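You operate a simulated robot arm through the tools that you are given. There is no shell and no other tool.

You are at the controls of a simulated robot arm. One attempt, no reset.

JOB
Scrub the mud smear off the meter plate, zero it and test the yellow sample cup.
Fine: the grey meter; use the green scrub pad and put it back; switch the meter on to zero it; test that cup alone and leave it on the plate. Set down upright: green scrub pad, what you pick out. What is to be rubbed or washed off counts as gone when no trace of it is left.

Only the result counts: the job must be done as asked and must still hold three seconds after the hand-in. Knocking over, shifting, dropping, spilling or breaking anything else fails it.

ROBOT AND FRAMES
A 6-joint arm with a two-finger parallel gripper, fixed in place. Base frame: the origin is at the foot of the arm, x ahead of it, y to its left, z up; the work surface is at about z = 0.8. Lengths are in m, angles in rad, forces in N, time in s.
With the tool pointing down near the work surface it reaches from about 0.58 to 0.94 m from the base axis. Its first joint turns from -2.601 to 2.601 rad. Payload 3.43 kg.
Tool frame: the origin (TCP) lies between the finger pads and is the grasp point; the fingertips stand 0.034 m ahead of it; z points along the fingers, y is the line along which they close. The gripper opens to 0.128 m. The fingers are 0.024 m wide and 0.012 m thick; the gripper's body (0.048 by 0.13 m) begins 0.096 m behind the TCP.
Orientation is told as [roll, pitch, yaw] about the base's x, y, z axes, in that order, counted from this pose: with the fingers straight down and closing along the base's y, the tool's x points along the base's -x, its y along +y and its z along -z.

CONTROLS
- The arm moves only by the tool play_rows. Its argument "steps" is a list of rows, each a list of 2 entries, a list of its own where there are three numbers: the shift along the base's x, y, z in m, then the turn, a rotation vector about the base's x, y, z in rad. In form: [[[tx, ty, tz], [rx, ry, rz]], ...]. A call has 1 to 20 rows; each row shifts and turns the commanded pose from where the row before left it. "fingers" is the closure, from 0 (fully open) to 1 (shut), set as the call begins (left out, the last holds). Each row takes 0.2 s and may step no farther than 0.05 m and 0.15 rad from the row before; otherwise, or with a gripper value out of range, the whole call is refused. A pose out of reach is approached as far as the arm can. The call stops where the force on the tool passes 40 N (or 10 N more than at its start, if that is more) or the arm is blocked; 0.2 s more then pass. The fingers move at their own pace (about 0.108 m/s each) and stop on an object; they squeeze with about 21 N. The grip force told is the motor's: it shows also when the fingers shut on nothing. Time passes only in rows, and 0.2 s behind the last, so rows that do not move let the fingers close. It gives the time, the measured TCP pose, the force on the tool (base axes), the opening and the grip force at its end, in the units of the frame above (readings bear some noise), with the torque about the TCP (base axes, N m) and any sound that the robot's microphone picked up.
- Cameras (640 x 400 px; columns grow to the right, rows downward): "scene" is fixed at [0.403, 0.6393, 1.5458]; the picture's right is [-0.33, -0.94, 0.00], its down [-0.85, 0.30, -0.42] and it looks along [0.40, -0.14, -0.91] (base axes); focal length 276 px, centre (320, 200). "wrist" rides on the gripper at [0.076, -0.011, -0.16] in the tool frame; the picture's right is [0.15, 0.99, 0.00], its down [-0.88, 0.13, -0.46] and it looks along [-0.45, 0.07, 0.89] (tool axes); focal length 234 px, centre (320, 200). There is no depth. A picture from a camera that has moved, and an enlarged one, comes with that camera's place and axes in the base frame and with its lens. The place of the scene camera against the robot may be out by one fixed shift of up to 0.018 m in any direction.
- capture(camera): a new picture of that camera. It takes no simulated time.
- raise_lower(by): slides the trunk up (or, below 0, down) by that many m; the arm rides with it, the base frame stays. It gives what a move gives, with no picture.
- close_up(camera, box): a new picture of the part [left, top, right, bottom] of that camera's present view, enlarged. It takes no simulated time.
- finish_job(): hands the job in; it is judged then, once.

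Nothing tells you positions but the pictures and the camera data. Unless the task says otherwise, let go and move clear before handing in.

The tools are called after ">>>" by a JSON object that holds its "method" and its "body". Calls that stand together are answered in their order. play_rows: Moves the arm, as the interface text tells. Its arguments: {"type":"object","properties":{"steps":{"type":"array"},"fingers":{"type":"number"}},"required":["steps"]} The other tools are called the same way: raise_lower (by) slides the trunk up or down; capture (camera) takes a picture; close_up (camera, box) takes an enlarged picture of a part of a camera's view; finish_job () hands the job in.

At the start:

```text
time: 0.0
tcp_pos: [0.7436, 0.3651, 1.1334]
tool_rot: [0.014, -0.028, 0.001]
force: [80.5, 42.6, -161.5]
torque: [-3.13, -0.19, -1.49]
finger_gap: 0.128
grasp_force: 0.0
trunk travel left (down, up): [-0.6, 0.11]
```

scene: 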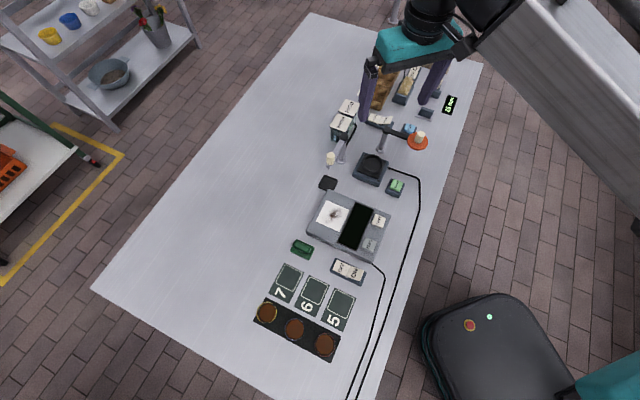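
wrist: 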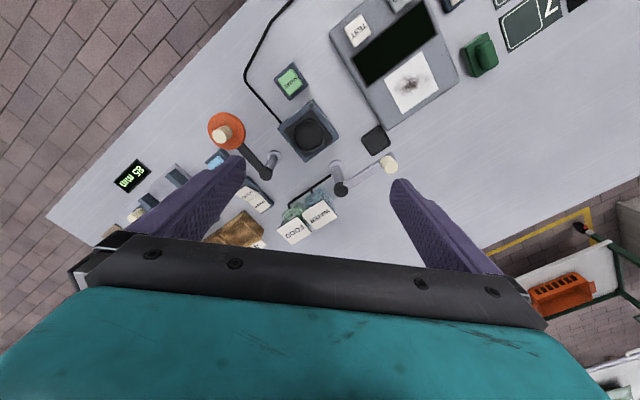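

I see a bench with a grey meter (white plate with smear, dark display, buttons), a green scrub pad, a row of cups on a dark rack and other items. I'll take close-ups before moving.

>>> {"method": "close_up", "body": {"camera": "scene", "box": [240, 170, 400, 270]}}

>>> {"method": "close_up", "body": {"camera": "scene", "box": [240, 250, 400, 370]}}

>>> {"method": "close_up", "body": {"camera": "scene", "box": [310, 60, 470, 190]}}

>>> {"method": "close_up", "body": {"camera": "wrist", "box": [320, 0, 600, 180]}}

>>> {"method": "close_up", "body": {"camera": "scene", "box": [0, 0, 200, 125]}}

```text
4.00 times, centred on (320, 220) of scene
camera zoom: at [0.403, 0.6393, 1.5458], right [-0.33, -0.94, 0.0], down [-0.85, 0.3, -0.42], along [0.4, -0.14, -0.91], focal length 1104 px, centre (320, 120)
```

zoom: 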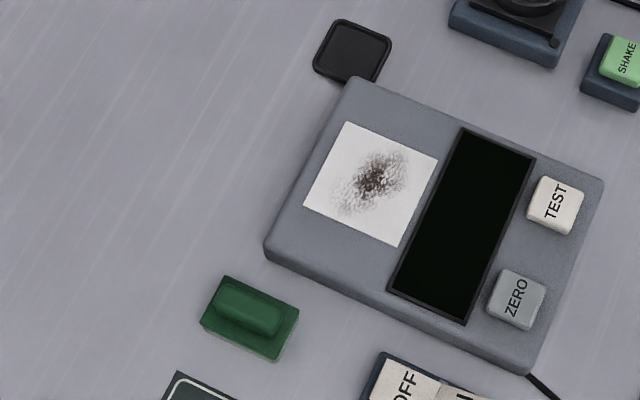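

```text
3.33 times, centred on (320, 310) of scene
camera zoom: at [0.403, 0.6393, 1.5458], right [-0.33, -0.94, 0.0], down [-0.85, 0.3, -0.42], along [0.4, -0.14, -0.91], focal length 920 px, centre (320, -167)
```

zoom: 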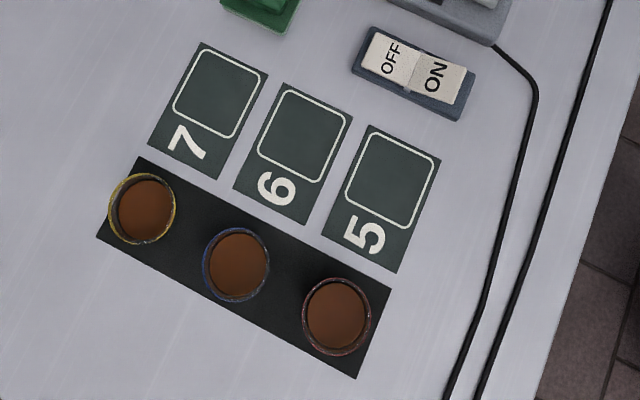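

```text
3.08 times, centred on (390, 125) of scene
camera zoom: at [0.403, 0.6393, 1.5458], right [-0.33, -0.94, 0.0], down [-0.85, 0.3, -0.42], along [0.4, -0.14, -0.91], focal length 849 px, centre (105, 431)
```

zoom: 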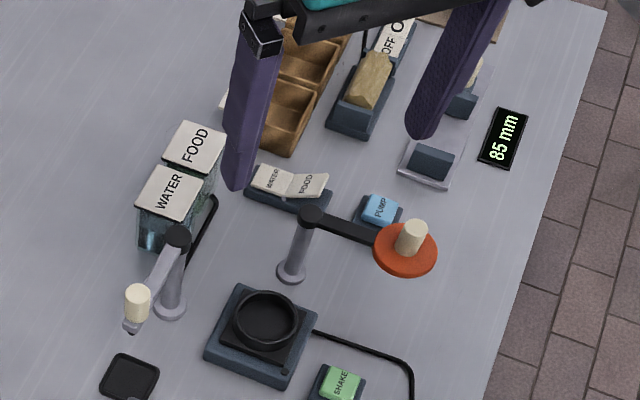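

```text
2.22 times, centred on (460, 90) of wrist
camera zoom: at [0.6653, 0.3521, 1.2915], right [-0.15, 0.99, 0.01], down [0.87, 0.12, 0.48], along [0.48, 0.08, -0.88], focal length 520 px, centre (9, 444)
```

zoom: 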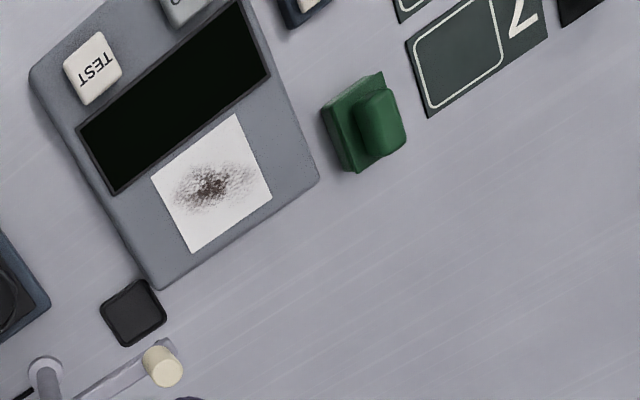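

```text
3.20 times, centred on (100, 62) of scene
camera zoom: at [0.403, 0.6393, 1.5458], right [-0.33, -0.94, 0.0], down [-0.85, 0.3, -0.42], along [0.4, -0.14, -0.91], focal length 883 px, centre (1024, 640)
```

zoom: 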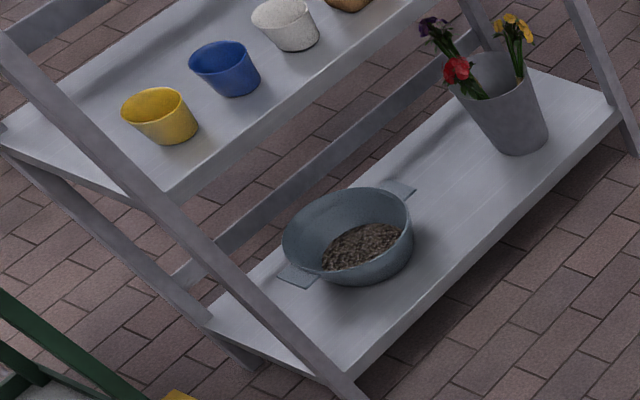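

The meter sits rotated about 45° around (0.62, 0.48). The pad is near (0.60, 0.62), the yellow cup near (0.48, 0.74), and the ON/OFF rocker near (0.50, 0.51). I'll check the force reading with a small levelling move, then go above the pad with the gripper yawed 45°.

>>> {"method": "play_rows", "body": {"steps": [[[0, 0, 0], [-0.014, 0.028, 0]], [[0, 0, 0], [0, 0, 0]]], "fingers": 0}}

```text
time: 0.6
tcp_pos: [0.7511, 0.3692, 1.1342]
tool_rot: [0.012, -0.026, -0.001]
force: [74.2, 32.0, -148.0]
torque: [-1.92, 0.12, -0.89]
finger_gap: 0.1281
grasp_force: 0.0
trunk travel left (down, up): [-0.6, 0.11]
```

The force reading is high and the pose drifted slightly. I'll look again before moving on.

>>> {"method": "capture", "body": {"camera": "scene"}}

>>> {"method": "play_rows", "body": {"steps": [[[0, 0, 0.01], [0, 0, 0]], [[0, 0, 0], [0, 0, 0]]]}}

```text
taken
```

scene: 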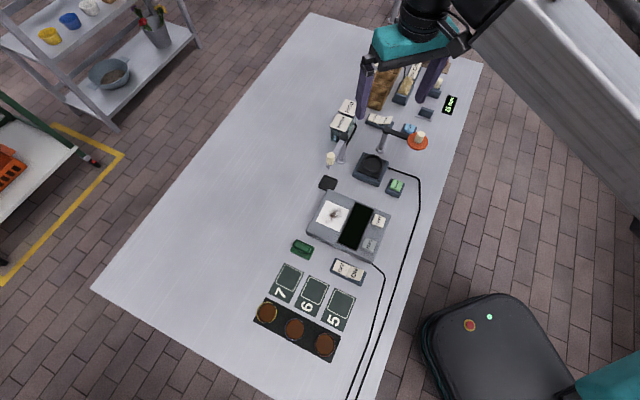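

```text
time: 0.9
tcp_pos: [0.7543, 0.3699, 1.1377]
tool_rot: [0.016, -0.037, 0.0]
force: [20.4, 9.1, -36.0]
torque: [-0.62, 0.48, -0.26]
finger_gap: 0.1279
grasp_force: 0.0
trunk travel left (down, up): [-0.6, 0.11]
stopped in row 1: the force on the tool passed its limit at 185 N (the readings are from after the stop); the commanded pose is now the measured one
```

>>> {"method": "play_rows", "body": {"steps": [[[0, 0, 0], [0, 0, 0]], [[0, 0, 0], [0, 0, 0]]]}}

>>> {"method": "capture", "body": {"camera": "wrist"}}

```text
time: 1.3
tcp_pos: [0.7538, 0.3706, 1.1367]
tool_rot: [0.017, -0.039, -0.001]
force: [8.9, 3.5, -13.6]
torque: [-0.31, 0.25, -0.08]
finger_gap: 0.1279
grasp_force: 0.0
trunk travel left (down, up): [-0.6, 0.11]
stopped in row 1: the force on the tool passed its limit at 54 N (the readings are from after the stop); the commanded pose is now the measured one
```

```text
taken
camera wrist: at [0.673, 0.3566, 1.2947], right [-0.14, 0.99, 0.01], down [0.86, 0.12, 0.49], along [0.49, 0.08, -0.87], focal length 234 px, centre (320, 200)
```

wrist: 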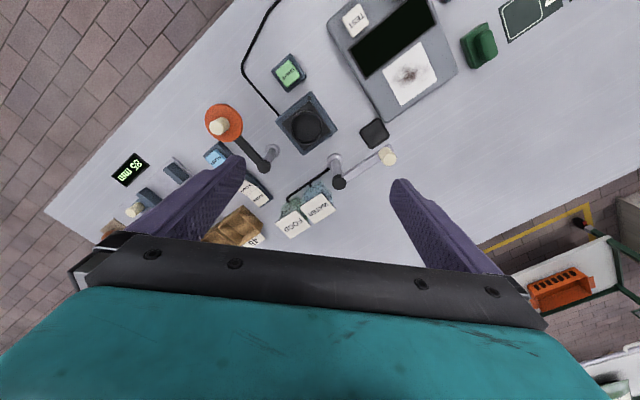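

The force is decaying, so it was likely residual tension in the starting pose. Next I move in toward the pad at height, yawing 45°.

>>> {"method": "play_rows", "body": {"steps": [[[-0.015, 0.0, -0.01], [0, 0, 0]], [[-0.015, 0.02, -0.015], [-0.017, 0.039, 0]], [[-0.02, 0.03, -0.015], [0, 0, 0.098]], [[-0.02, 0.035, -0.015], [0, 0, 0.098]], [[-0.02, 0.035, -0.015], [0, 0, 0.098]], [[-0.02, 0.035, -0.015], [0, 0, 0.098]], [[-0.02, 0.035, -0.015], [0, 0, 0.098]], [[-0.015, 0.035, -0.015], [0, 0, 0.098]], [[-0.01, 0.02, -0.015], [0, 0, 0.098]], [[0, 0.005, -0.01], [0, 0, 0.098]], [[0, 0, 0], [0, 0, 0]]], "fingers": 0}}

>>> {"method": "capture", "body": {"camera": "wrist"}}

>>> {"method": "capture", "body": {"camera": "scene"}}

```text
time: 1.9
tcp_pos: [0.7314, 0.381, 1.1206]
tool_rot: [0.01, -0.022, 0.001]
force: [3.4, 4.8, -6.1]
torque: [-0.62, -0.04, -0.31]
finger_gap: 0.1281
grasp_force: 0.1
trunk travel left (down, up): [-0.6, 0.11]
stopped in row 2: the force on the tool passed its limit at 56 N (the readings are from after the stop); the commanded pose is now the measured one
```

```text
taken
camera wrist: at [0.6532, 0.3681, 1.2781], right [-0.15, 0.99, 0.0], down [0.87, 0.13, 0.48], along [0.47, 0.07, -0.88], focal length 234 px, centre (320, 200)
```

wrist: 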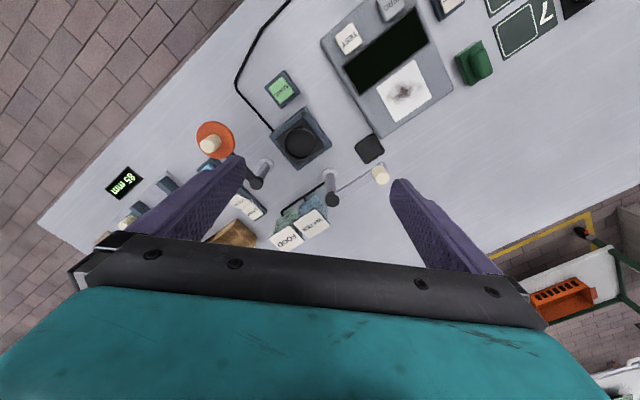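

```text
taken
```

scene: 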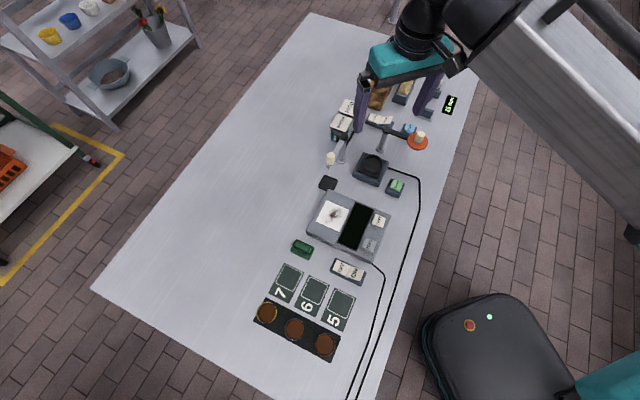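

The move stopped early on force, perhaps because the arm is folded awkwardly at this height. I'll try gentle straight descent steps.

>>> {"method": "play_rows", "body": {"steps": [[[0, 0, -0.01], [0, 0, 0]], [[0, 0, -0.015], [0, 0, 0]], [[0, 0, -0.015], [0, 0, 0]], [[0, 0, 0], [0, 0, 0]]]}}

```text
time: 2.9
tcp_pos: [0.7302, 0.3823, 1.0805]
tool_rot: [0.008, -0.022, 0.005]
force: [1.1, 0.2, -0.6]
torque: [0.0, 0.01, -0.01]
finger_gap: 0.1282
grasp_force: 0.0
trunk travel left (down, up): [-0.6, 0.11]
```

Force is now near zero, so the earlier height was the problem. I'm going toward the pad at a lower height.

>>> {"method": "play_rows", "body": {"steps": [[[-0.01, 0.015, -0.005], [0, 0.01, 0.05]], [[-0.017, 0.03, -0.006], [0, 0.01, 0.098]], [[-0.018, 0.032, -0.006], [0, 0, 0.098]], [[-0.018, 0.032, -0.006], [0, 0, 0.098]], [[-0.018, 0.032, -0.006], [0, 0, 0.098]], [[-0.018, 0.032, -0.006], [0, 0, 0.098]], [[-0.016, 0.032, -0.006], [0, 0, 0.098]], [[-0.012, 0.022, -0.005], [0, 0, 0.098]], [[-0.005, 0.011, -0.004], [0, 0, 0.045]], [[0, 0, 0], [0, 0, 0]]]}}

>>> {"method": "capture", "body": {"camera": "wrist"}}

>>> {"method": "capture", "body": {"camera": "scene"}}

```text
time: 5.1
tcp_pos: [0.5983, 0.6176, 1.0299]
tool_rot: [0.009, -0.003, 0.784]
force: [0.7, 0.7, 0.5]
torque: [0.0, 0.01, -0.01]
finger_gap: 0.1282
grasp_force: 0.0
trunk travel left (down, up): [-0.6, 0.11]
```

```text
taken
camera wrist: at [0.5551, 0.5544, 1.1897], right [-0.8, 0.6, 0.01], down [0.53, 0.71, 0.46], along [0.27, 0.37, -0.89], focal length 234 px, centre (320, 200)
```

wrist: 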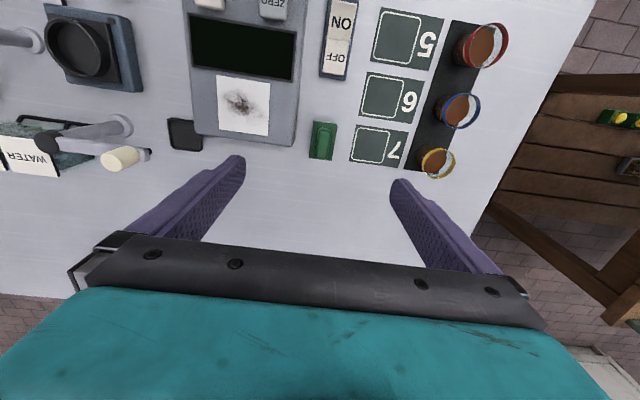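

```text
taken
```

scene: 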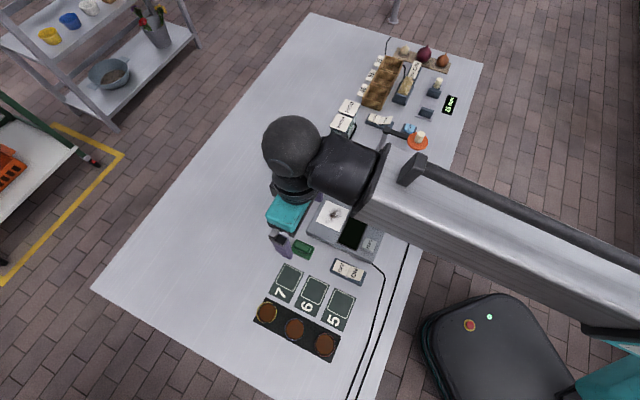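

The pad is visible just ahead of the fingers' midpoint in the wrist view. I'll enlarge that view to localise the pad, meter, buttons and cups.

>>> {"method": "close_up", "body": {"camera": "wrist", "box": [160, 0, 352, 120]}}

>>> {"method": "close_up", "body": {"camera": "wrist", "box": [240, 80, 400, 180]}}

>>> {"method": "close_up", "body": {"camera": "wrist", "box": [340, 0, 548, 190]}}

```text
3.33 times, centred on (256, 60) of wrist
camera zoom: at [0.5551, 0.5544, 1.1897], right [-0.8, 0.6, 0.01], down [0.53, 0.71, 0.46], along [0.27, 0.37, -0.89], focal length 781 px, centre (533, 667)
```

zoom: 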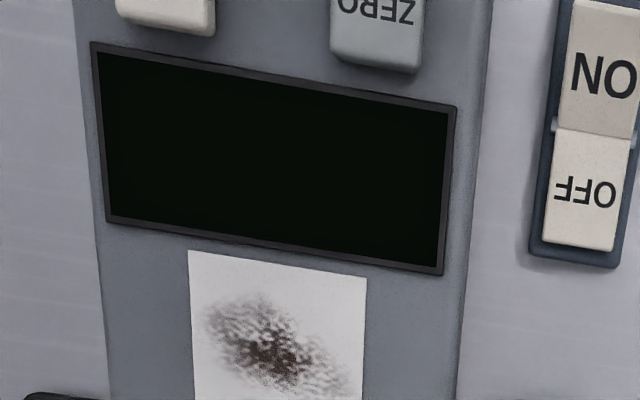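

```text
4.00 times, centred on (320, 130) of wrist
camera zoom: at [0.5551, 0.5544, 1.1897], right [-0.8, 0.6, 0.01], down [0.53, 0.71, 0.46], along [0.27, 0.37, -0.89], focal length 937 px, centre (320, 480)
```

zoom: 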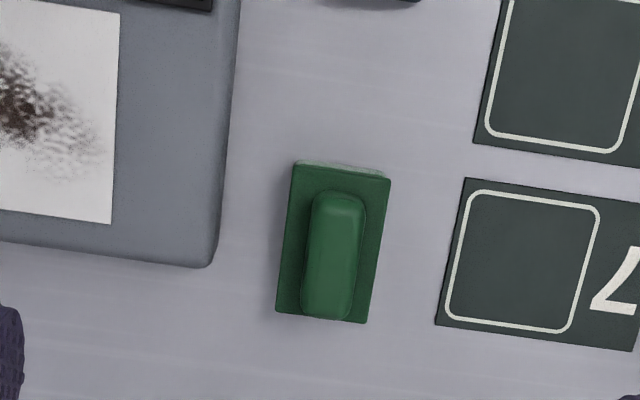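

```text
2.11 times, centred on (444, 95) of wrist
camera zoom: at [0.5551, 0.5544, 1.1897], right [-0.8, 0.6, 0.01], down [0.53, 0.71, 0.46], along [0.27, 0.37, -0.89], focal length 493 px, centre (59, 421)
```

zoom: 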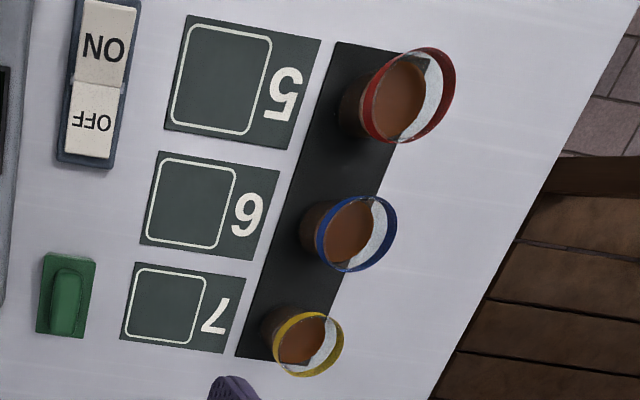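

Pad centre comes out at about (0.601, 0.631), aligned at roughly 45°. I'll zoom in on the pad and the cup to judge their heights.

>>> {"method": "close_up", "body": {"camera": "wrist", "box": [300, 110, 348, 170]}}

>>> {"method": "close_up", "body": {"camera": "scene", "box": [285, 235, 325, 260]}}

>>> {"method": "close_up", "body": {"camera": "wrist", "box": [400, 130, 480, 190]}}

>>> {"method": "close_up", "body": {"camera": "scene", "box": [245, 290, 309, 330]}}

```text
6.67 times, centred on (324, 140) of wrist
camera zoom: at [0.5551, 0.5544, 1.1897], right [-0.8, 0.6, 0.01], down [0.53, 0.71, 0.46], along [0.27, 0.37, -0.89], focal length 1561 px, centre (293, 600)
```

zoom: 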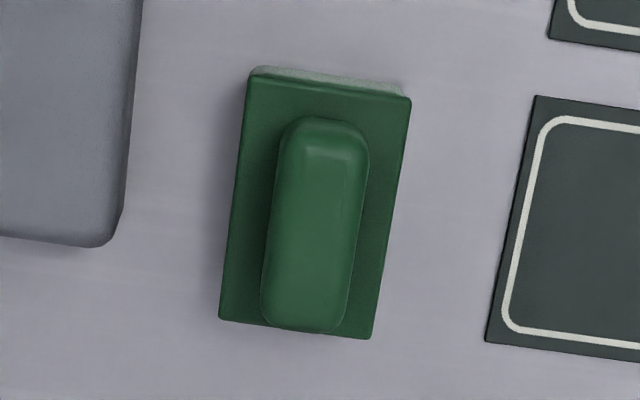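

```text
16.00 times, centred on (305, 248) of scene
camera zoom: at [0.403, 0.6393, 1.5458], right [-0.33, -0.94, 0.0], down [-0.85, 0.3, -0.42], along [0.4, -0.14, -0.91], focal length 4416 px, centre (560, -560)
```

zoom: 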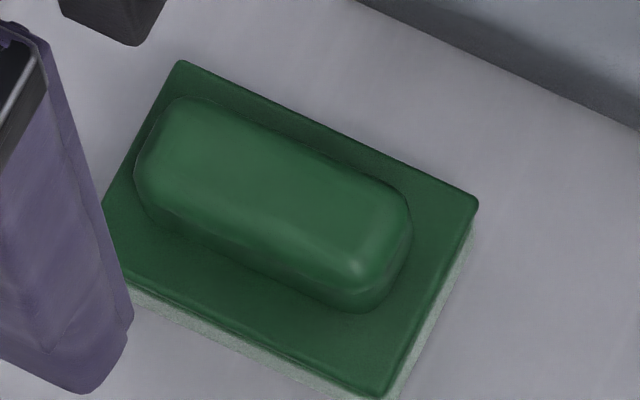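

```text
6.67 times, centred on (440, 160) of wrist
camera zoom: at [0.5551, 0.5544, 1.1897], right [-0.8, 0.6, 0.01], down [0.53, 0.71, 0.46], along [0.27, 0.37, -0.89], focal length 1561 px, centre (-480, 467)
```

zoom: 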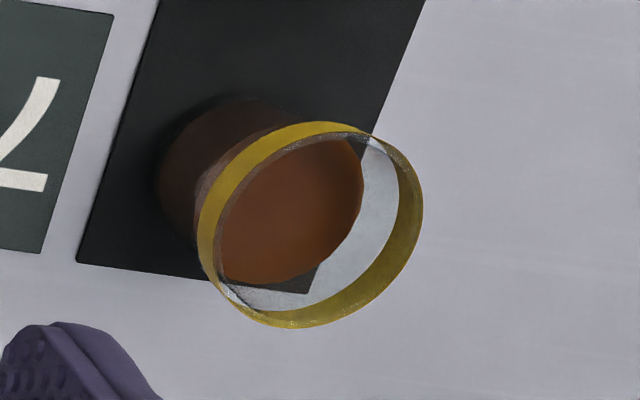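

```text
10.00 times, centred on (277, 310) of scene
camera zoom: at [0.403, 0.6393, 1.5458], right [-0.33, -0.94, 0.0], down [-0.85, 0.3, -0.42], along [0.4, -0.14, -0.91], focal length 2760 px, centre (750, -900)
```

zoom: 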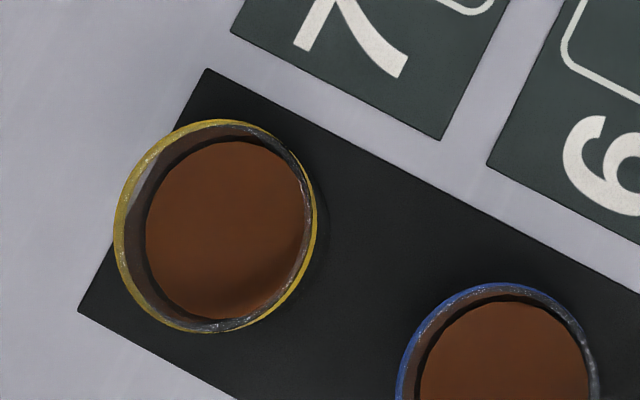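

Pad base is about 62 × 38 mm with a 19 mm wide handle; the meter edge is only about 25 mm from it, so I pre-close the fingers to ~36 mm. I centre over the pad and descend partway.

>>> {"method": "play_rows", "body": {"steps": [[[0.0027, 0.0136, 0], [-0.0085, -0.004, 0.01]], [[0, 0, -0.03], [0, 0, 0]], [[0, 0, -0.03], [0, 0, 0]], [[0, 0, -0.03], [0, 0, 0]], [[0, 0, -0.02], [0, 0, 0]], [[0, 0, 0], [0, 0, 0]]], "fingers": 0.72}}

>>> {"method": "capture", "body": {"camera": "wrist"}}

>>> {"method": "close_up", "body": {"camera": "scene", "box": [240, 190, 368, 270]}}

```text
time: 6.5
tcp_pos: [0.6013, 0.6304, 0.9198]
tool_rot: [0.0, 0.001, 0.793]
force: [-0.9, 0.0, 0.0]
torque: [-0.04, -0.01, 0.0]
finger_gap: 0.0358
grasp_force: 0.0
trunk travel left (down, up): [-0.6, 0.11]
```

```text
taken
camera wrist: at [0.5573, 0.5701, 1.0806], right [-0.81, 0.59, 0.0], down [0.53, 0.72, 0.46], along [0.27, 0.37, -0.89], focal length 234 px, centre (320, 200)
```

wrist: 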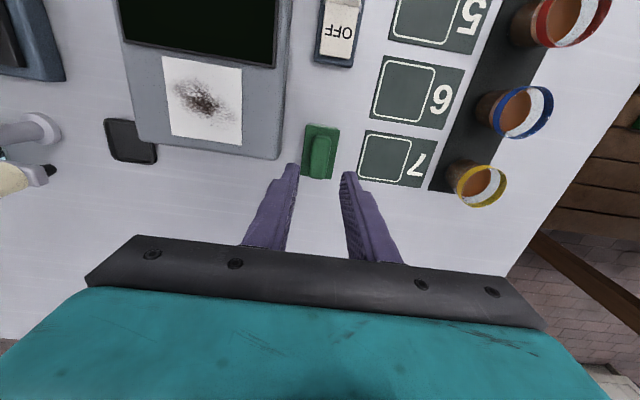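

```text
5.00 times, centred on (304, 230) of scene
camera zoom: at [0.403, 0.6393, 1.5458], right [-0.33, -0.94, 0.0], down [-0.85, 0.3, -0.42], along [0.4, -0.14, -0.91], focal length 1380 px, centre (400, 50)
```

zoom: 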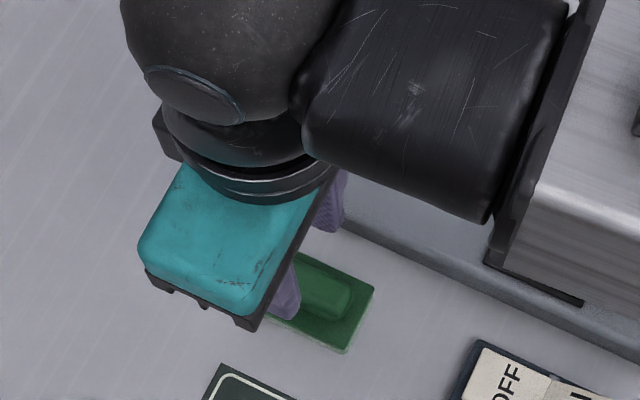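

The fingers line up over the handle. I'm descending to handle level.

>>> {"method": "play_rows", "body": {"steps": [[[0, 0, -0.025], [0, 0, 0]], [[0, 0, -0.02], [0, 0, 0]], [[0, 0, -0.015], [0, 0, 0]], [[0, 0, -0.008], [0, 0, 0]], [[0, 0, 0], [0, 0, 0]]]}}

>>> {"method": "close_up", "body": {"camera": "wrist", "box": [240, 60, 400, 180]}}

>>> {"method": "close_up", "body": {"camera": "scene", "box": [260, 220, 340, 270]}}

```text
time: 7.7
tcp_pos: [0.6029, 0.63, 0.8553]
tool_rot: [-0.001, -0.006, 0.793]
force: [3.2, 4.5, 22.8]
torque: [0.09, -0.05, 0.0]
finger_gap: 0.0357
grasp_force: 0.0
trunk travel left (down, up): [-0.6, 0.11]
```

```text
3.33 times, centred on (320, 120) of wrist
camera zoom: at [0.557, 0.5688, 1.0151], right [-0.81, 0.59, 0.0], down [0.52, 0.72, 0.46], along [0.27, 0.37, -0.89], focal length 781 px, centre (320, 467)
```

zoom: 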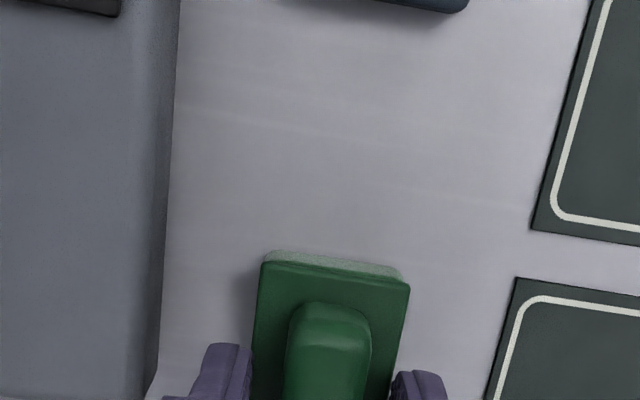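

```text
8.00 times, centred on (300, 245) of scene
camera zoom: at [0.403, 0.6393, 1.5458], right [-0.33, -0.94, 0.0], down [-0.85, 0.3, -0.42], along [0.4, -0.14, -0.91], focal length 2208 px, centre (480, -160)
```

zoom: 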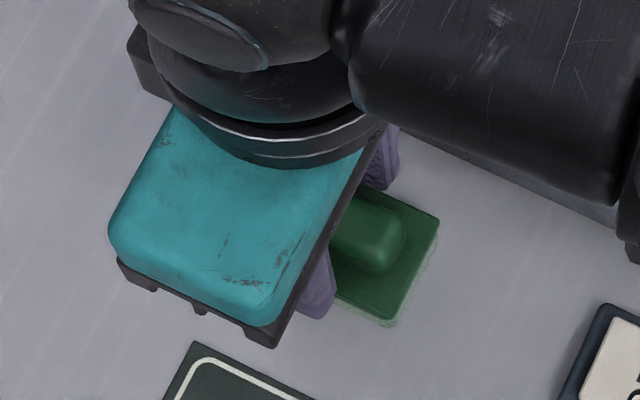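

The fingertips touched the base's top at about z = 0.821. I back off slightly and grip the handle.

>>> {"method": "play_rows", "body": {"steps": [[[0, 0, 0.006], [0, 0, 0]], [[0, 0, 0], [0, 0, 0]]], "fingers": 0.72}}

>>> {"method": "play_rows", "body": {"steps": [[[0, 0, 0], [0, 0, 0]], [[0, 0, 0], [0, 0, 0]], [[0, 0, 0], [0, 0, 0]]], "fingers": 1}}

>>> {"method": "close_up", "body": {"camera": "wrist", "box": [240, 80, 400, 200]}}

```text
time: 8.3
tcp_pos: [0.6009, 0.6301, 0.8572]
tool_rot: [0.0, 0.002, 0.791]
force: [0.2, -0.2, 0.3]
torque: [0.05, 0.01, 0.0]
finger_gap: 0.0361
grasp_force: 0.1
trunk travel left (down, up): [-0.6, 0.11]
```

```text
time: 9.1
tcp_pos: [0.602, 0.632, 0.8576]
tool_rot: [0.001, -0.001, 0.792]
force: [-0.4, 0.2, 0.3]
torque: [-0.01, 0.04, -0.01]
finger_gap: 0.019
grasp_force: 20.7
trunk travel left (down, up): [-0.6, 0.11]
```

```text
3.33 times, centred on (320, 140) of wrist
camera zoom: at [0.5576, 0.5695, 1.0182], right [-0.81, 0.59, 0.0], down [0.53, 0.72, 0.46], along [0.27, 0.37, -0.89], focal length 781 px, centre (320, 400)
```

zoom: 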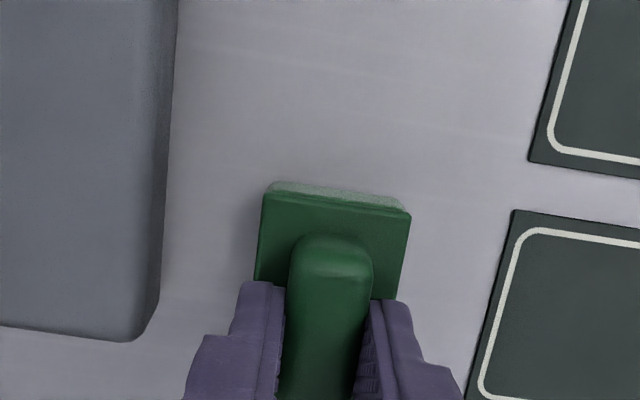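

Handle gripped (19 mm). Lifting the pad and carrying it over the meter's white plate (about (0.658, 0.5195)).

>>> {"method": "play_rows", "body": {"steps": [[[0, 0, 0.02], [0, 0, 0]], [[0, 0, 0.03], [0, 0, 0]], [[0, 0, 0.035], [0, 0, 0]], [[0.014, -0.0281, 0.005], [0, 0, 0]], [[0.014, -0.0281, 0], [0, 0, 0]], [[0.014, -0.0281, 0], [0, 0, 0]], [[0.014, -0.0281, 0], [0, 0, 0]], [[0, 0, 0], [0, 0, 0]]]}}

>>> {"method": "capture", "body": {"camera": "wrist"}}

>>> {"method": "close_up", "body": {"camera": "scene", "box": [270, 160, 398, 260]}}

```text
time: 10.9
tcp_pos: [0.657, 0.5191, 0.9464]
tool_rot: [0.0, 0.001, 0.792]
force: [-0.2, -0.1, 0.3]
torque: [0.02, 0.03, 0.02]
finger_gap: 0.0192
grasp_force: 20.7
trunk travel left (down, up): [-0.6, 0.11]
```

```text
taken
camera wrist: at [0.6145, 0.4579, 1.1068], right [-0.81, 0.59, 0.0], down [0.53, 0.72, 0.46], along [0.27, 0.37, -0.89], focal length 234 px, centre (320, 200)
```

wrist: 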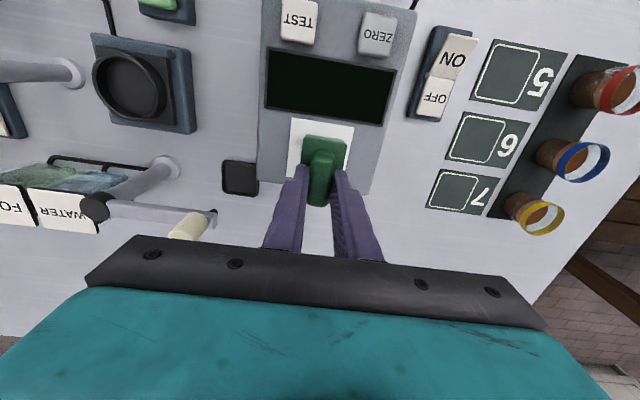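

```text
4.00 times, centred on (334, 210) of scene
camera zoom: at [0.403, 0.6393, 1.5458], right [-0.33, -0.94, 0.0], down [-0.85, 0.3, -0.42], along [0.4, -0.14, -0.91], focal length 1104 px, centre (264, 160)
```

zoom: 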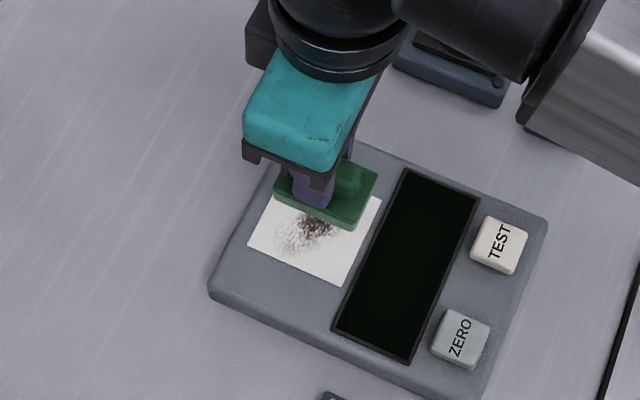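

The pad hovers over the plate with clearance to the neighbours. I'm descending gently to contact.

>>> {"method": "play_rows", "body": {"steps": [[[0.001, 0.0005, -0.025], [0, 0, 0]], [[0, 0, -0.02], [0, 0, 0]], [[0, 0, -0.008], [0, 0, 0]], [[0, 0, 0], [0, 0, 0]]]}}

>>> {"method": "play_rows", "body": {"steps": [[[0, 0, -0.002], [0, 0, 0]], [[0, 0, 0], [0, 0, 0]]]}}

>>> {"method": "play_rows", "body": {"steps": [[[0, 0, -0.002], [0, 0, 0]], [[0, 0, 0], [0, 0, 0]]]}}

```text
time: 11.9
tcp_pos: [0.6579, 0.5217, 0.8954]
tool_rot: [-0.002, -0.001, 0.793]
force: [0.2, 0.5, -0.7]
torque: [-0.01, 0.01, -0.01]
finger_gap: 0.0189
grasp_force: 21.2
trunk travel left (down, up): [-0.6, 0.11]
```

```text
time: 12.5
tcp_pos: [0.6601, 0.521, 0.8931]
tool_rot: [0.0, -0.001, 0.791]
force: [0.1, 0.3, 0.0]
torque: [0.01, 0.0, 0.01]
finger_gap: 0.019
grasp_force: 20.8
trunk travel left (down, up): [-0.6, 0.11]
```

```text
time: 13.1
tcp_pos: [0.6585, 0.5216, 0.8903]
tool_rot: [0.0, -0.001, 0.792]
force: [0.3, -0.1, -0.4]
torque: [-0.04, 0.01, 0.0]
finger_gap: 0.0189
grasp_force: 21.2
trunk travel left (down, up): [-0.6, 0.11]
```

>>> {"method": "play_rows", "body": {"steps": [[[0, 0, -0.002], [0, 0, 0]], [[0, 0, 0], [0, 0, 0]]]}}

>>> {"method": "play_rows", "body": {"steps": [[[0, 0, -0.002], [0, 0, 0]], [[0, 0, 0], [0, 0, 0]]]}}

>>> {"method": "close_up", "body": {"camera": "scene", "box": [290, 180, 390, 250]}}

```text
time: 13.7
tcp_pos: [0.6588, 0.5204, 0.8876]
tool_rot: [0.001, 0.0, 0.794]
force: [0.0, 0.6, 0.2]
torque: [-0.03, 0.0, -0.02]
finger_gap: 0.0192
grasp_force: 21.2
trunk travel left (down, up): [-0.6, 0.11]
```

```text
time: 14.3
tcp_pos: [0.659, 0.5214, 0.8892]
tool_rot: [0.001, -0.002, 0.791]
force: [-0.4, 3.3, 10.3]
torque: [-0.1, 0.26, -0.08]
finger_gap: 0.0188
grasp_force: 21.2
trunk travel left (down, up): [-0.6, 0.11]
```

```text
5.71 times, centred on (340, 215) of scene
camera zoom: at [0.403, 0.6393, 1.5458], right [-0.33, -0.94, 0.0], down [-0.85, 0.3, -0.42], along [0.4, -0.14, -0.91], focal length 1577 px, centre (206, 114)
```

zoom: 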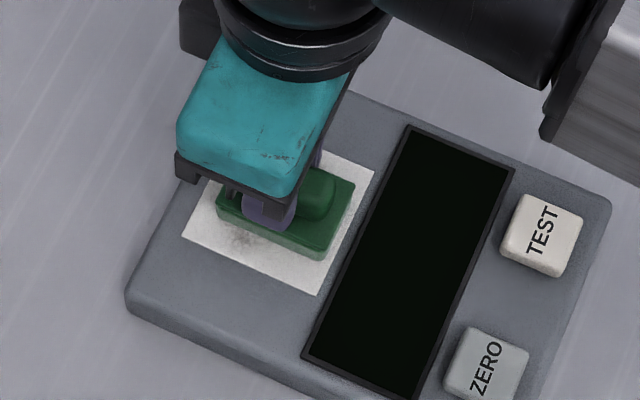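

Contact at about 10 N with the plate at z ≈ 0.83. I'm scrubbing with strokes across the smear.

>>> {"method": "play_rows", "body": {"steps": [[[-0.0078, 0.0077, 0], [0, 0, 0]], [[-0.0078, 0.0077, 0], [0, 0, 0]], [[0.0078, -0.0077, 0], [0, 0, 0]], [[0.0078, -0.0077, 0], [0, 0, 0]], [[0.0078, -0.0077, 0], [0, 0, 0]], [[0.0078, -0.0077, 0], [0, 0, 0]], [[-0.0078, 0.0077, 0], [0, 0, 0]], [[-0.0078, 0.0077, 0], [0, 0, 0]], [[0, 0, 0], [0, 0, 0]]]}}

>>> {"method": "close_up", "body": {"camera": "scene", "box": [290, 180, 390, 250]}}

>>> {"method": "close_up", "body": {"camera": "wrist", "box": [200, 40, 440, 200]}}

```text
time: 16.3
tcp_pos: [0.6601, 0.5209, 0.8888]
tool_rot: [-0.001, -0.001, 0.793]
force: [3.4, -3.5, 12.9]
torque: [-0.19, -0.1, 0.04]
finger_gap: 0.0192
grasp_force: 21.1
trunk travel left (down, up): [-0.6, 0.11]
```

```text
5.71 times, centred on (340, 215) of scene
camera zoom: at [0.403, 0.6393, 1.5458], right [-0.33, -0.94, 0.0], down [-0.85, 0.3, -0.42], along [0.4, -0.14, -0.91], focal length 1577 px, centre (206, 114)
```

zoom: 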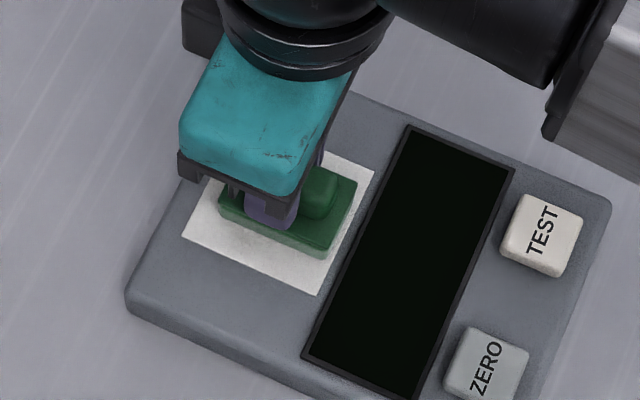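

```text
2.50 times, centred on (320, 120) of wrist
camera zoom: at [0.6146, 0.4575, 1.0483], right [-0.81, 0.59, 0.0], down [0.52, 0.72, 0.46], along [0.27, 0.37, -0.89], focal length 585 px, centre (320, 400)
```

zoom: 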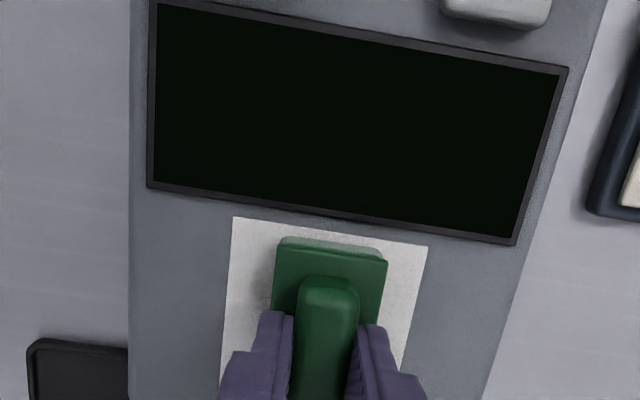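

The visible smear vanishes after the first pass. I'll do two more passes with fore/aft offsets to catch any remaining traces.

>>> {"method": "play_rows", "body": {"steps": [[[0.0084, 0.0085, 0], [0, 0, 0]], [[-0.0085, 0.0084, 0], [0, 0, 0]], [[-0.0085, 0.0084, 0], [0, 0, 0]], [[0.0085, -0.0084, 0], [0, 0, 0]], [[0.0085, -0.0084, 0], [0, 0, 0]], [[0.0085, -0.0084, 0], [0, 0, 0]], [[0.0085, -0.0084, 0], [0, 0, 0]], [[-0.0085, 0.0084, 0], [0, 0, 0]], [[-0.0085, 0.0084, 0], [0, 0, 0]], [[-0.006, -0.006, 0], [0, 0, 0]], [[-0.0052, -0.0053, 0], [0, 0, 0]], [[-0.0085, 0.0084, 0], [0, 0, 0]], [[-0.0085, 0.0084, 0], [0, 0, 0]], [[0.0085, -0.0084, 0], [0, 0, 0]], [[0.0085, -0.0084, 0], [0, 0, 0]], [[0.0085, -0.0084, 0], [0, 0, 0]], [[0.0085, -0.0084, 0], [0, 0, 0]], [[-0.0085, 0.0084, 0], [0, 0, 0]], [[-0.0085, 0.0084, 0], [0, 0, 0]], [[0.0028, 0.0028, 0], [0, 0, 0]]]}}

>>> {"method": "play_rows", "body": {"steps": [[[0, 0, 0.01], [0, 0, 0]], [[0, 0, 0.025], [0, 0, 0]], [[0, 0, 0.03], [0, 0, 0]], [[-0.016, 0.0315, 0], [0, 0, 0]], [[-0.016, 0.0315, 0], [0, 0, 0]], [[0, 0, 0], [0, 0, 0]]]}}

>>> {"method": "close_up", "body": {"camera": "scene", "box": [290, 170, 402, 240]}}

>>> {"method": "capture", "body": {"camera": "wrist"}}

```text
time: 20.5
tcp_pos: [0.6558, 0.5207, 0.888]
tool_rot: [0.002, -0.001, 0.792]
force: [-3.8, -5.9, 13.8]
torque: [-0.18, 0.1, 0.0]
finger_gap: 0.0189
grasp_force: 20.7
trunk travel left (down, up): [-0.6, 0.11]
```

```text
time: 21.9
tcp_pos: [0.6244, 0.5833, 0.9516]
tool_rot: [0.0, -0.003, 0.794]
force: [-0.3, 0.2, 0.1]
torque: [-0.02, 0.0, 0.0]
finger_gap: 0.0191
grasp_force: 21.0
trunk travel left (down, up): [-0.6, 0.11]
```

```text
5.71 times, centred on (346, 205) of scene
camera zoom: at [0.403, 0.6393, 1.5458], right [-0.33, -0.94, 0.0], down [-0.85, 0.3, -0.42], along [0.4, -0.14, -0.91], focal length 1577 px, centre (171, 171)
```

zoom: 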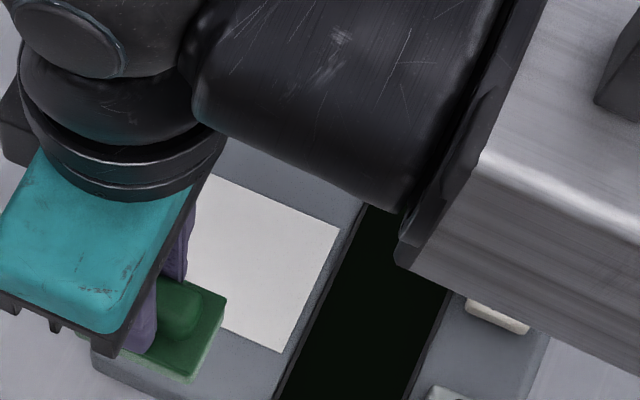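

```text
taken
camera wrist: at [0.5806, 0.5219, 1.1115], right [-0.81, 0.59, 0.0], down [0.53, 0.72, 0.46], along [0.27, 0.37, -0.89], focal length 234 px, centre (320, 200)
```

wrist: 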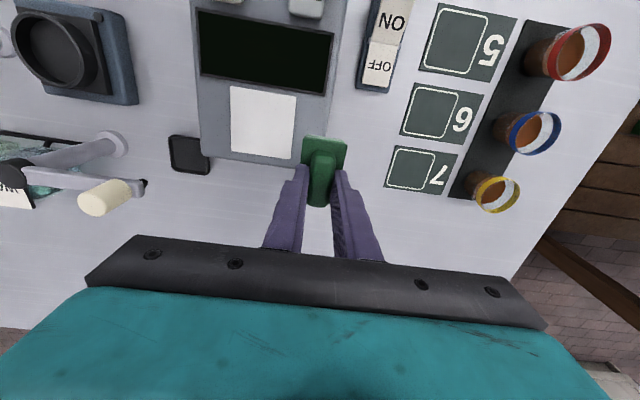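

>>> {"method": "close_up", "body": {"camera": "wrist", "box": [216, 80, 312, 170]}}

>>> {"method": "close_up", "body": {"camera": "wrist", "box": [224, 82, 272, 122]}}

```text
4.44 times, centred on (264, 125) of wrist
camera zoom: at [0.5806, 0.5219, 1.1115], right [-0.81, 0.59, 0.0], down [0.53, 0.72, 0.46], along [0.27, 0.37, -0.89], focal length 1041 px, centre (569, 533)
```

zoom: 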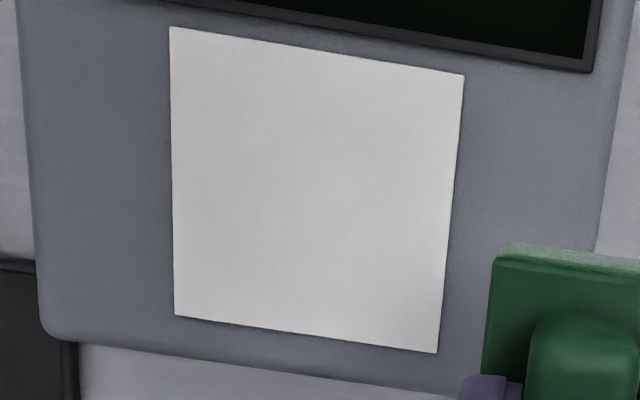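

```text
10.00 times, centred on (248, 102) of wrist
camera zoom: at [0.5806, 0.5219, 1.1115], right [-0.81, 0.59, 0.0], down [0.53, 0.72, 0.46], along [0.27, 0.37, -0.89], focal length 2342 px, centre (1040, 1180)
```

zoom: 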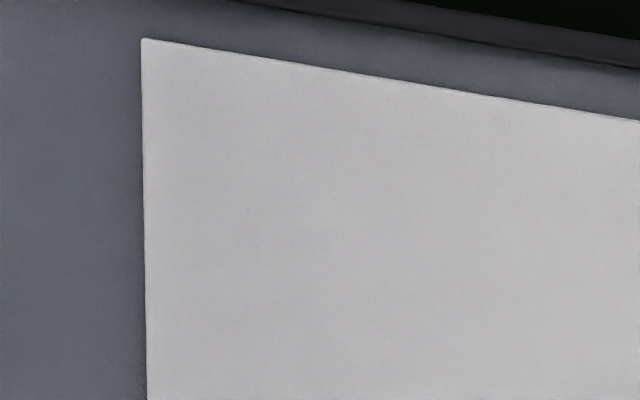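

The plate looks clean, but I'll do one more insurance pass at wider coverage before putting the pad back.

>>> {"method": "play_rows", "body": {"steps": [[[0.016, -0.0315, 0], [0, 0, 0]], [[0.016, -0.0315, 0], [0, 0, 0]], [[0, 0, -0.03], [0, 0, 0]], [[0, 0, -0.025], [0, 0, 0]], [[0, 0, -0.01], [0, 0, 0]], [[0.007, 0.007, 0], [0, 0, 0]], [[-0.0085, 0.0084, 0], [0, 0, 0]], [[-0.0085, 0.0084, 0], [0, 0, 0]], [[0.0085, -0.0084, 0], [0, 0, 0]], [[0.0085, -0.0084, 0], [0, 0, 0]], [[0.0085, -0.0084, 0], [0, 0, 0]], [[0.0085, -0.0084, 0], [0, 0, 0]], [[-0.0085, 0.0084, 0], [0, 0, 0]], [[-0.0085, 0.0084, 0], [0, 0, 0]], [[-0.0085, -0.0085, 0], [0, 0, 0]], [[-0.0085, 0.0084, 0], [0, 0, 0]], [[-0.0085, 0.0084, 0], [0, 0, 0]], [[0.0085, -0.0084, 0], [0, 0, 0]], [[0.0085, -0.0084, 0], [0, 0, 0]], [[0.0085, -0.0084, 0], [0, 0, 0]]]}}

>>> {"method": "play_rows", "body": {"steps": [[[0.0085, -0.0084, 0], [0, 0, 0]], [[-0.0085, 0.0084, 0], [0, 0, 0]], [[-0.0085, 0.0084, 0], [0, 0, 0]], [[0.0015, 0.0015, 0], [0, 0, 0]], [[0, 0, 0.01], [0, 0, 0]], [[0, 0, 0.025], [0, 0, 0]], [[0, 0, 0.03], [0, 0, 0]], [[-0.014, 0.0281, 0], [0, 0, 0]], [[-0.014, 0.0281, 0], [0, 0, 0]], [[-0.014, 0.0281, 0], [0, 0, 0]], [[-0.015, 0.0276, 0], [0, 0, 0]], [[0, 0, 0], [0, 0, 0]]]}}

>>> {"method": "close_up", "body": {"camera": "wrist", "box": [120, 60, 280, 160]}}

>>> {"method": "capture", "body": {"camera": "wrist"}}

```text
time: 26.1
tcp_pos: [0.6651, 0.511, 0.8875]
tool_rot: [0.002, -0.002, 0.794]
force: [-2.8, 3.0, 10.9]
torque: [0.03, 0.14, -0.01]
finger_gap: 0.0189
grasp_force: 20.8
trunk travel left (down, up): [-0.6, 0.11]
```

```text
time: 28.7
tcp_pos: [0.6042, 0.6331, 0.9506]
tool_rot: [-0.001, 0.001, 0.791]
force: [0.5, -0.2, -0.7]
torque: [0.02, -0.02, 0.02]
finger_gap: 0.0192
grasp_force: 20.9
trunk travel left (down, up): [-0.6, 0.11]
```

```text
4.00 times, centred on (200, 110) of wrist
camera zoom: at [0.5594, 0.571, 1.111], right [-0.81, 0.59, 0.0], down [0.53, 0.72, 0.46], along [0.27, 0.37, -0.89], focal length 937 px, centre (800, 560)
```

zoom: 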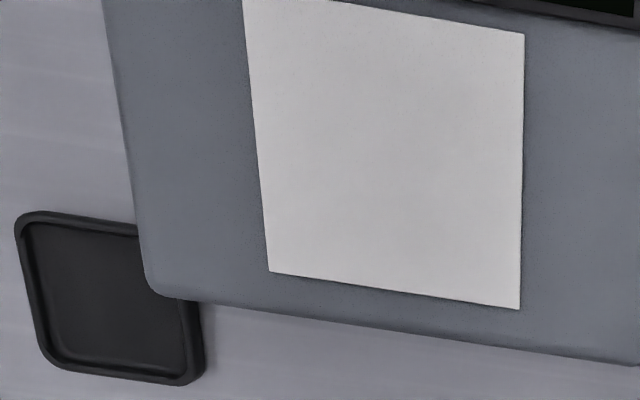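

```text
taken
camera wrist: at [0.5594, 0.571, 1.111], right [-0.81, 0.59, 0.0], down [0.53, 0.72, 0.46], along [0.27, 0.37, -0.89], focal length 234 px, centre (320, 200)
```

wrist: 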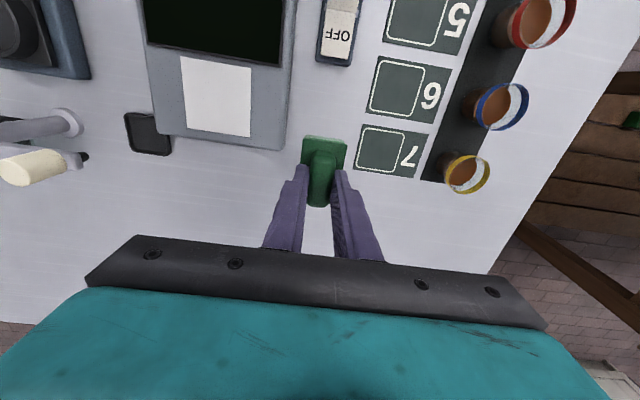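

The plate is spotless and the meter hasn't moved. I'm lowering the pad back at its original spot.

>>> {"method": "play_rows", "body": {"steps": [[[0, 0, -0.03], [0, 0, 0]], [[0, 0, -0.03], [0, 0, 0]], [[0, 0, -0.02], [0, 0, 0]], [[0, 0, -0.008], [0, 0, 0]], [[0, 0, -0.004], [0, 0, 0]], [[0, 0, 0], [0, 0, 0]]]}}

>>> {"method": "play_rows", "body": {"steps": [[[0, 0, -0.002], [0, 0, 0]], [[0, 0, 0], [0, 0, 0]]]}}

```text
time: 30.1
tcp_pos: [0.6031, 0.6322, 0.8603]
tool_rot: [-0.001, -0.002, 0.791]
force: [0.4, -0.5, -0.5]
torque: [0.02, 0.0, 0.01]
finger_gap: 0.019
grasp_force: 20.4
trunk travel left (down, up): [-0.6, 0.11]
```

```text
time: 30.7
tcp_pos: [0.602, 0.6319, 0.8589]
tool_rot: [0.0, 0.0, 0.792]
force: [0.2, -0.2, 0.1]
torque: [-0.03, -0.01, 0.02]
finger_gap: 0.0192
grasp_force: 20.9
trunk travel left (down, up): [-0.6, 0.11]
```

>>> {"method": "play_rows", "body": {"steps": [[[0, 0, -0.0015], [0, 0, 0]], [[0, 0, 0], [0, 0, 0]]]}}

```text
time: 31.3
tcp_pos: [0.6011, 0.6324, 0.8576]
tool_rot: [0.001, -0.001, 0.794]
force: [-0.3, 0.2, 0.1]
torque: [-0.02, 0.0, 0.03]
finger_gap: 0.0191
grasp_force: 21.2
trunk travel left (down, up): [-0.6, 0.11]
```

>>> {"method": "play_rows", "body": {"steps": [[[0, 0, -0.001], [0, 0, 0]], [[0, 0, 0], [0, 0, 0]]]}}

```text
time: 31.9
tcp_pos: [0.6029, 0.6322, 0.8572]
tool_rot: [0.0, 0.001, 0.794]
force: [0.1, -1.1, 2.7]
torque: [0.03, -0.02, -0.05]
finger_gap: 0.0192
grasp_force: 21.2
trunk travel left (down, up): [-0.6, 0.11]
```

Light contact, so I'm releasing slightly and rising straight up.

>>> {"method": "play_rows", "body": {"steps": [[[0, 0, 0], [0, 0, 0]], [[0, 0, 0], [0, 0, 0]], [[0, 0, 0.01], [0, 0, 0]], [[0, 0, 0.03], [0, 0, 0]], [[0, 0, 0.04], [0, 0, 0]], [[0, 0, 0.04], [0, 0, 0]], [[0, 0, 0], [0, 0, 0]]], "fingers": 0.72}}

>>> {"method": "capture", "body": {"camera": "wrist"}}

>>> {"method": "close_up", "body": {"camera": "scene", "box": [240, 170, 400, 270]}}

```text
time: 33.5
tcp_pos: [0.6023, 0.632, 0.9775]
tool_rot: [0.001, -0.001, 0.793]
force: [-0.3, 0.2, -0.3]
torque: [0.02, -0.01, -0.01]
finger_gap: 0.0361
grasp_force: 0.1
trunk travel left (down, up): [-0.6, 0.11]
```

```text
taken
camera wrist: at [0.5581, 0.5691, 1.1368], right [-0.81, 0.59, 0.0], down [0.53, 0.72, 0.46], along [0.27, 0.37, -0.89], focal length 234 px, centre (320, 200)
```

wrist: 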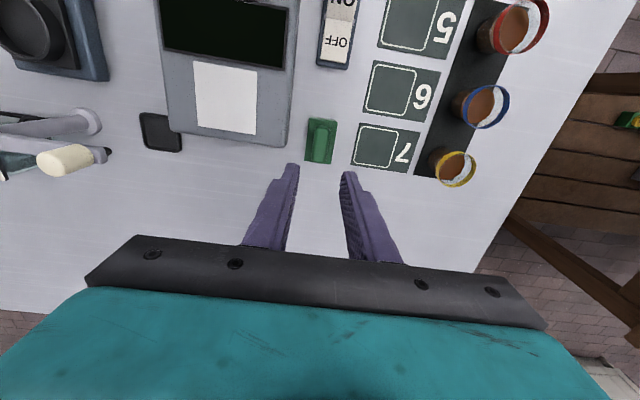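

```text
4.00 times, centred on (320, 220) of scene
camera zoom: at [0.403, 0.6393, 1.5458], right [-0.33, -0.94, 0.0], down [-0.85, 0.3, -0.42], along [0.4, -0.14, -0.91], focal length 1104 px, centre (320, 120)
```

zoom: 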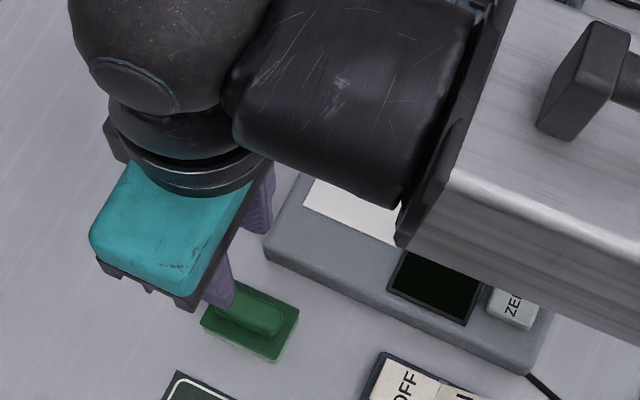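

The pad is back in its place, upright. Next: move closed fingers above the rocker's ON half (about (0.493, 0.521)).

>>> {"method": "play_rows", "body": {"steps": [[[-0.027, -0.028, 0], [0, 0, 0]], [[-0.028, -0.028, 0], [0, 0, 0]], [[-0.027, -0.028, 0], [0, 0, 0]], [[-0.027, -0.027, -0.01], [0, 0, 0]], [[0, 0, -0.02], [0, 0, 0]], [[0, 0, 0], [0, 0, 0]]], "fingers": 1}}

>>> {"method": "capture", "body": {"camera": "wrist"}}

>>> {"method": "close_up", "body": {"camera": "scene", "box": [300, 230, 396, 290]}}

```text
time: 34.9
tcp_pos: [0.4938, 0.5216, 0.9432]
tool_rot: [0.001, 0.0, 0.792]
force: [0.5, 0.6, -0.2]
torque: [-0.02, 0.0, 0.02]
finger_gap: 0.0001
grasp_force: 21.2
trunk travel left (down, up): [-0.6, 0.11]
```

```text
taken
camera wrist: at [0.4492, 0.4592, 1.1038], right [-0.81, 0.59, 0.0], down [0.53, 0.72, 0.46], along [0.27, 0.37, -0.89], focal length 234 px, centre (320, 200)
```

wrist: 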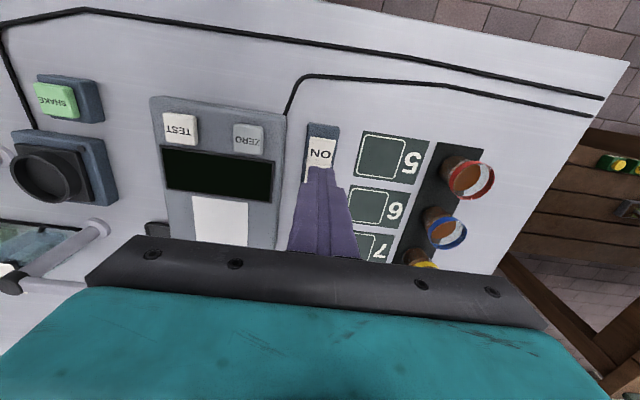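

```text
6.67 times, centred on (348, 260) of scene
camera zoom: at [0.403, 0.6393, 1.5458], right [-0.33, -0.94, 0.0], down [-0.85, 0.3, -0.42], along [0.4, -0.14, -0.91], focal length 1840 px, centre (133, -200)
```

zoom: 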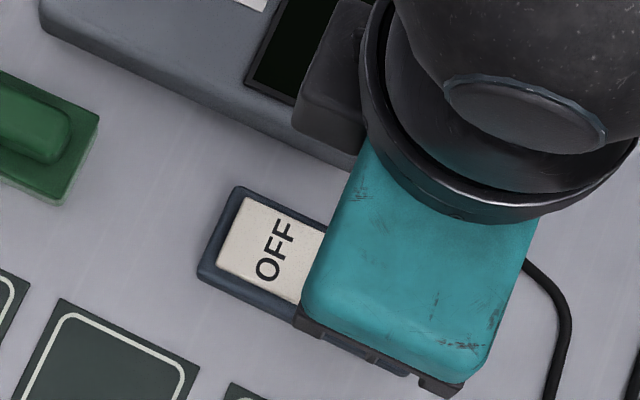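

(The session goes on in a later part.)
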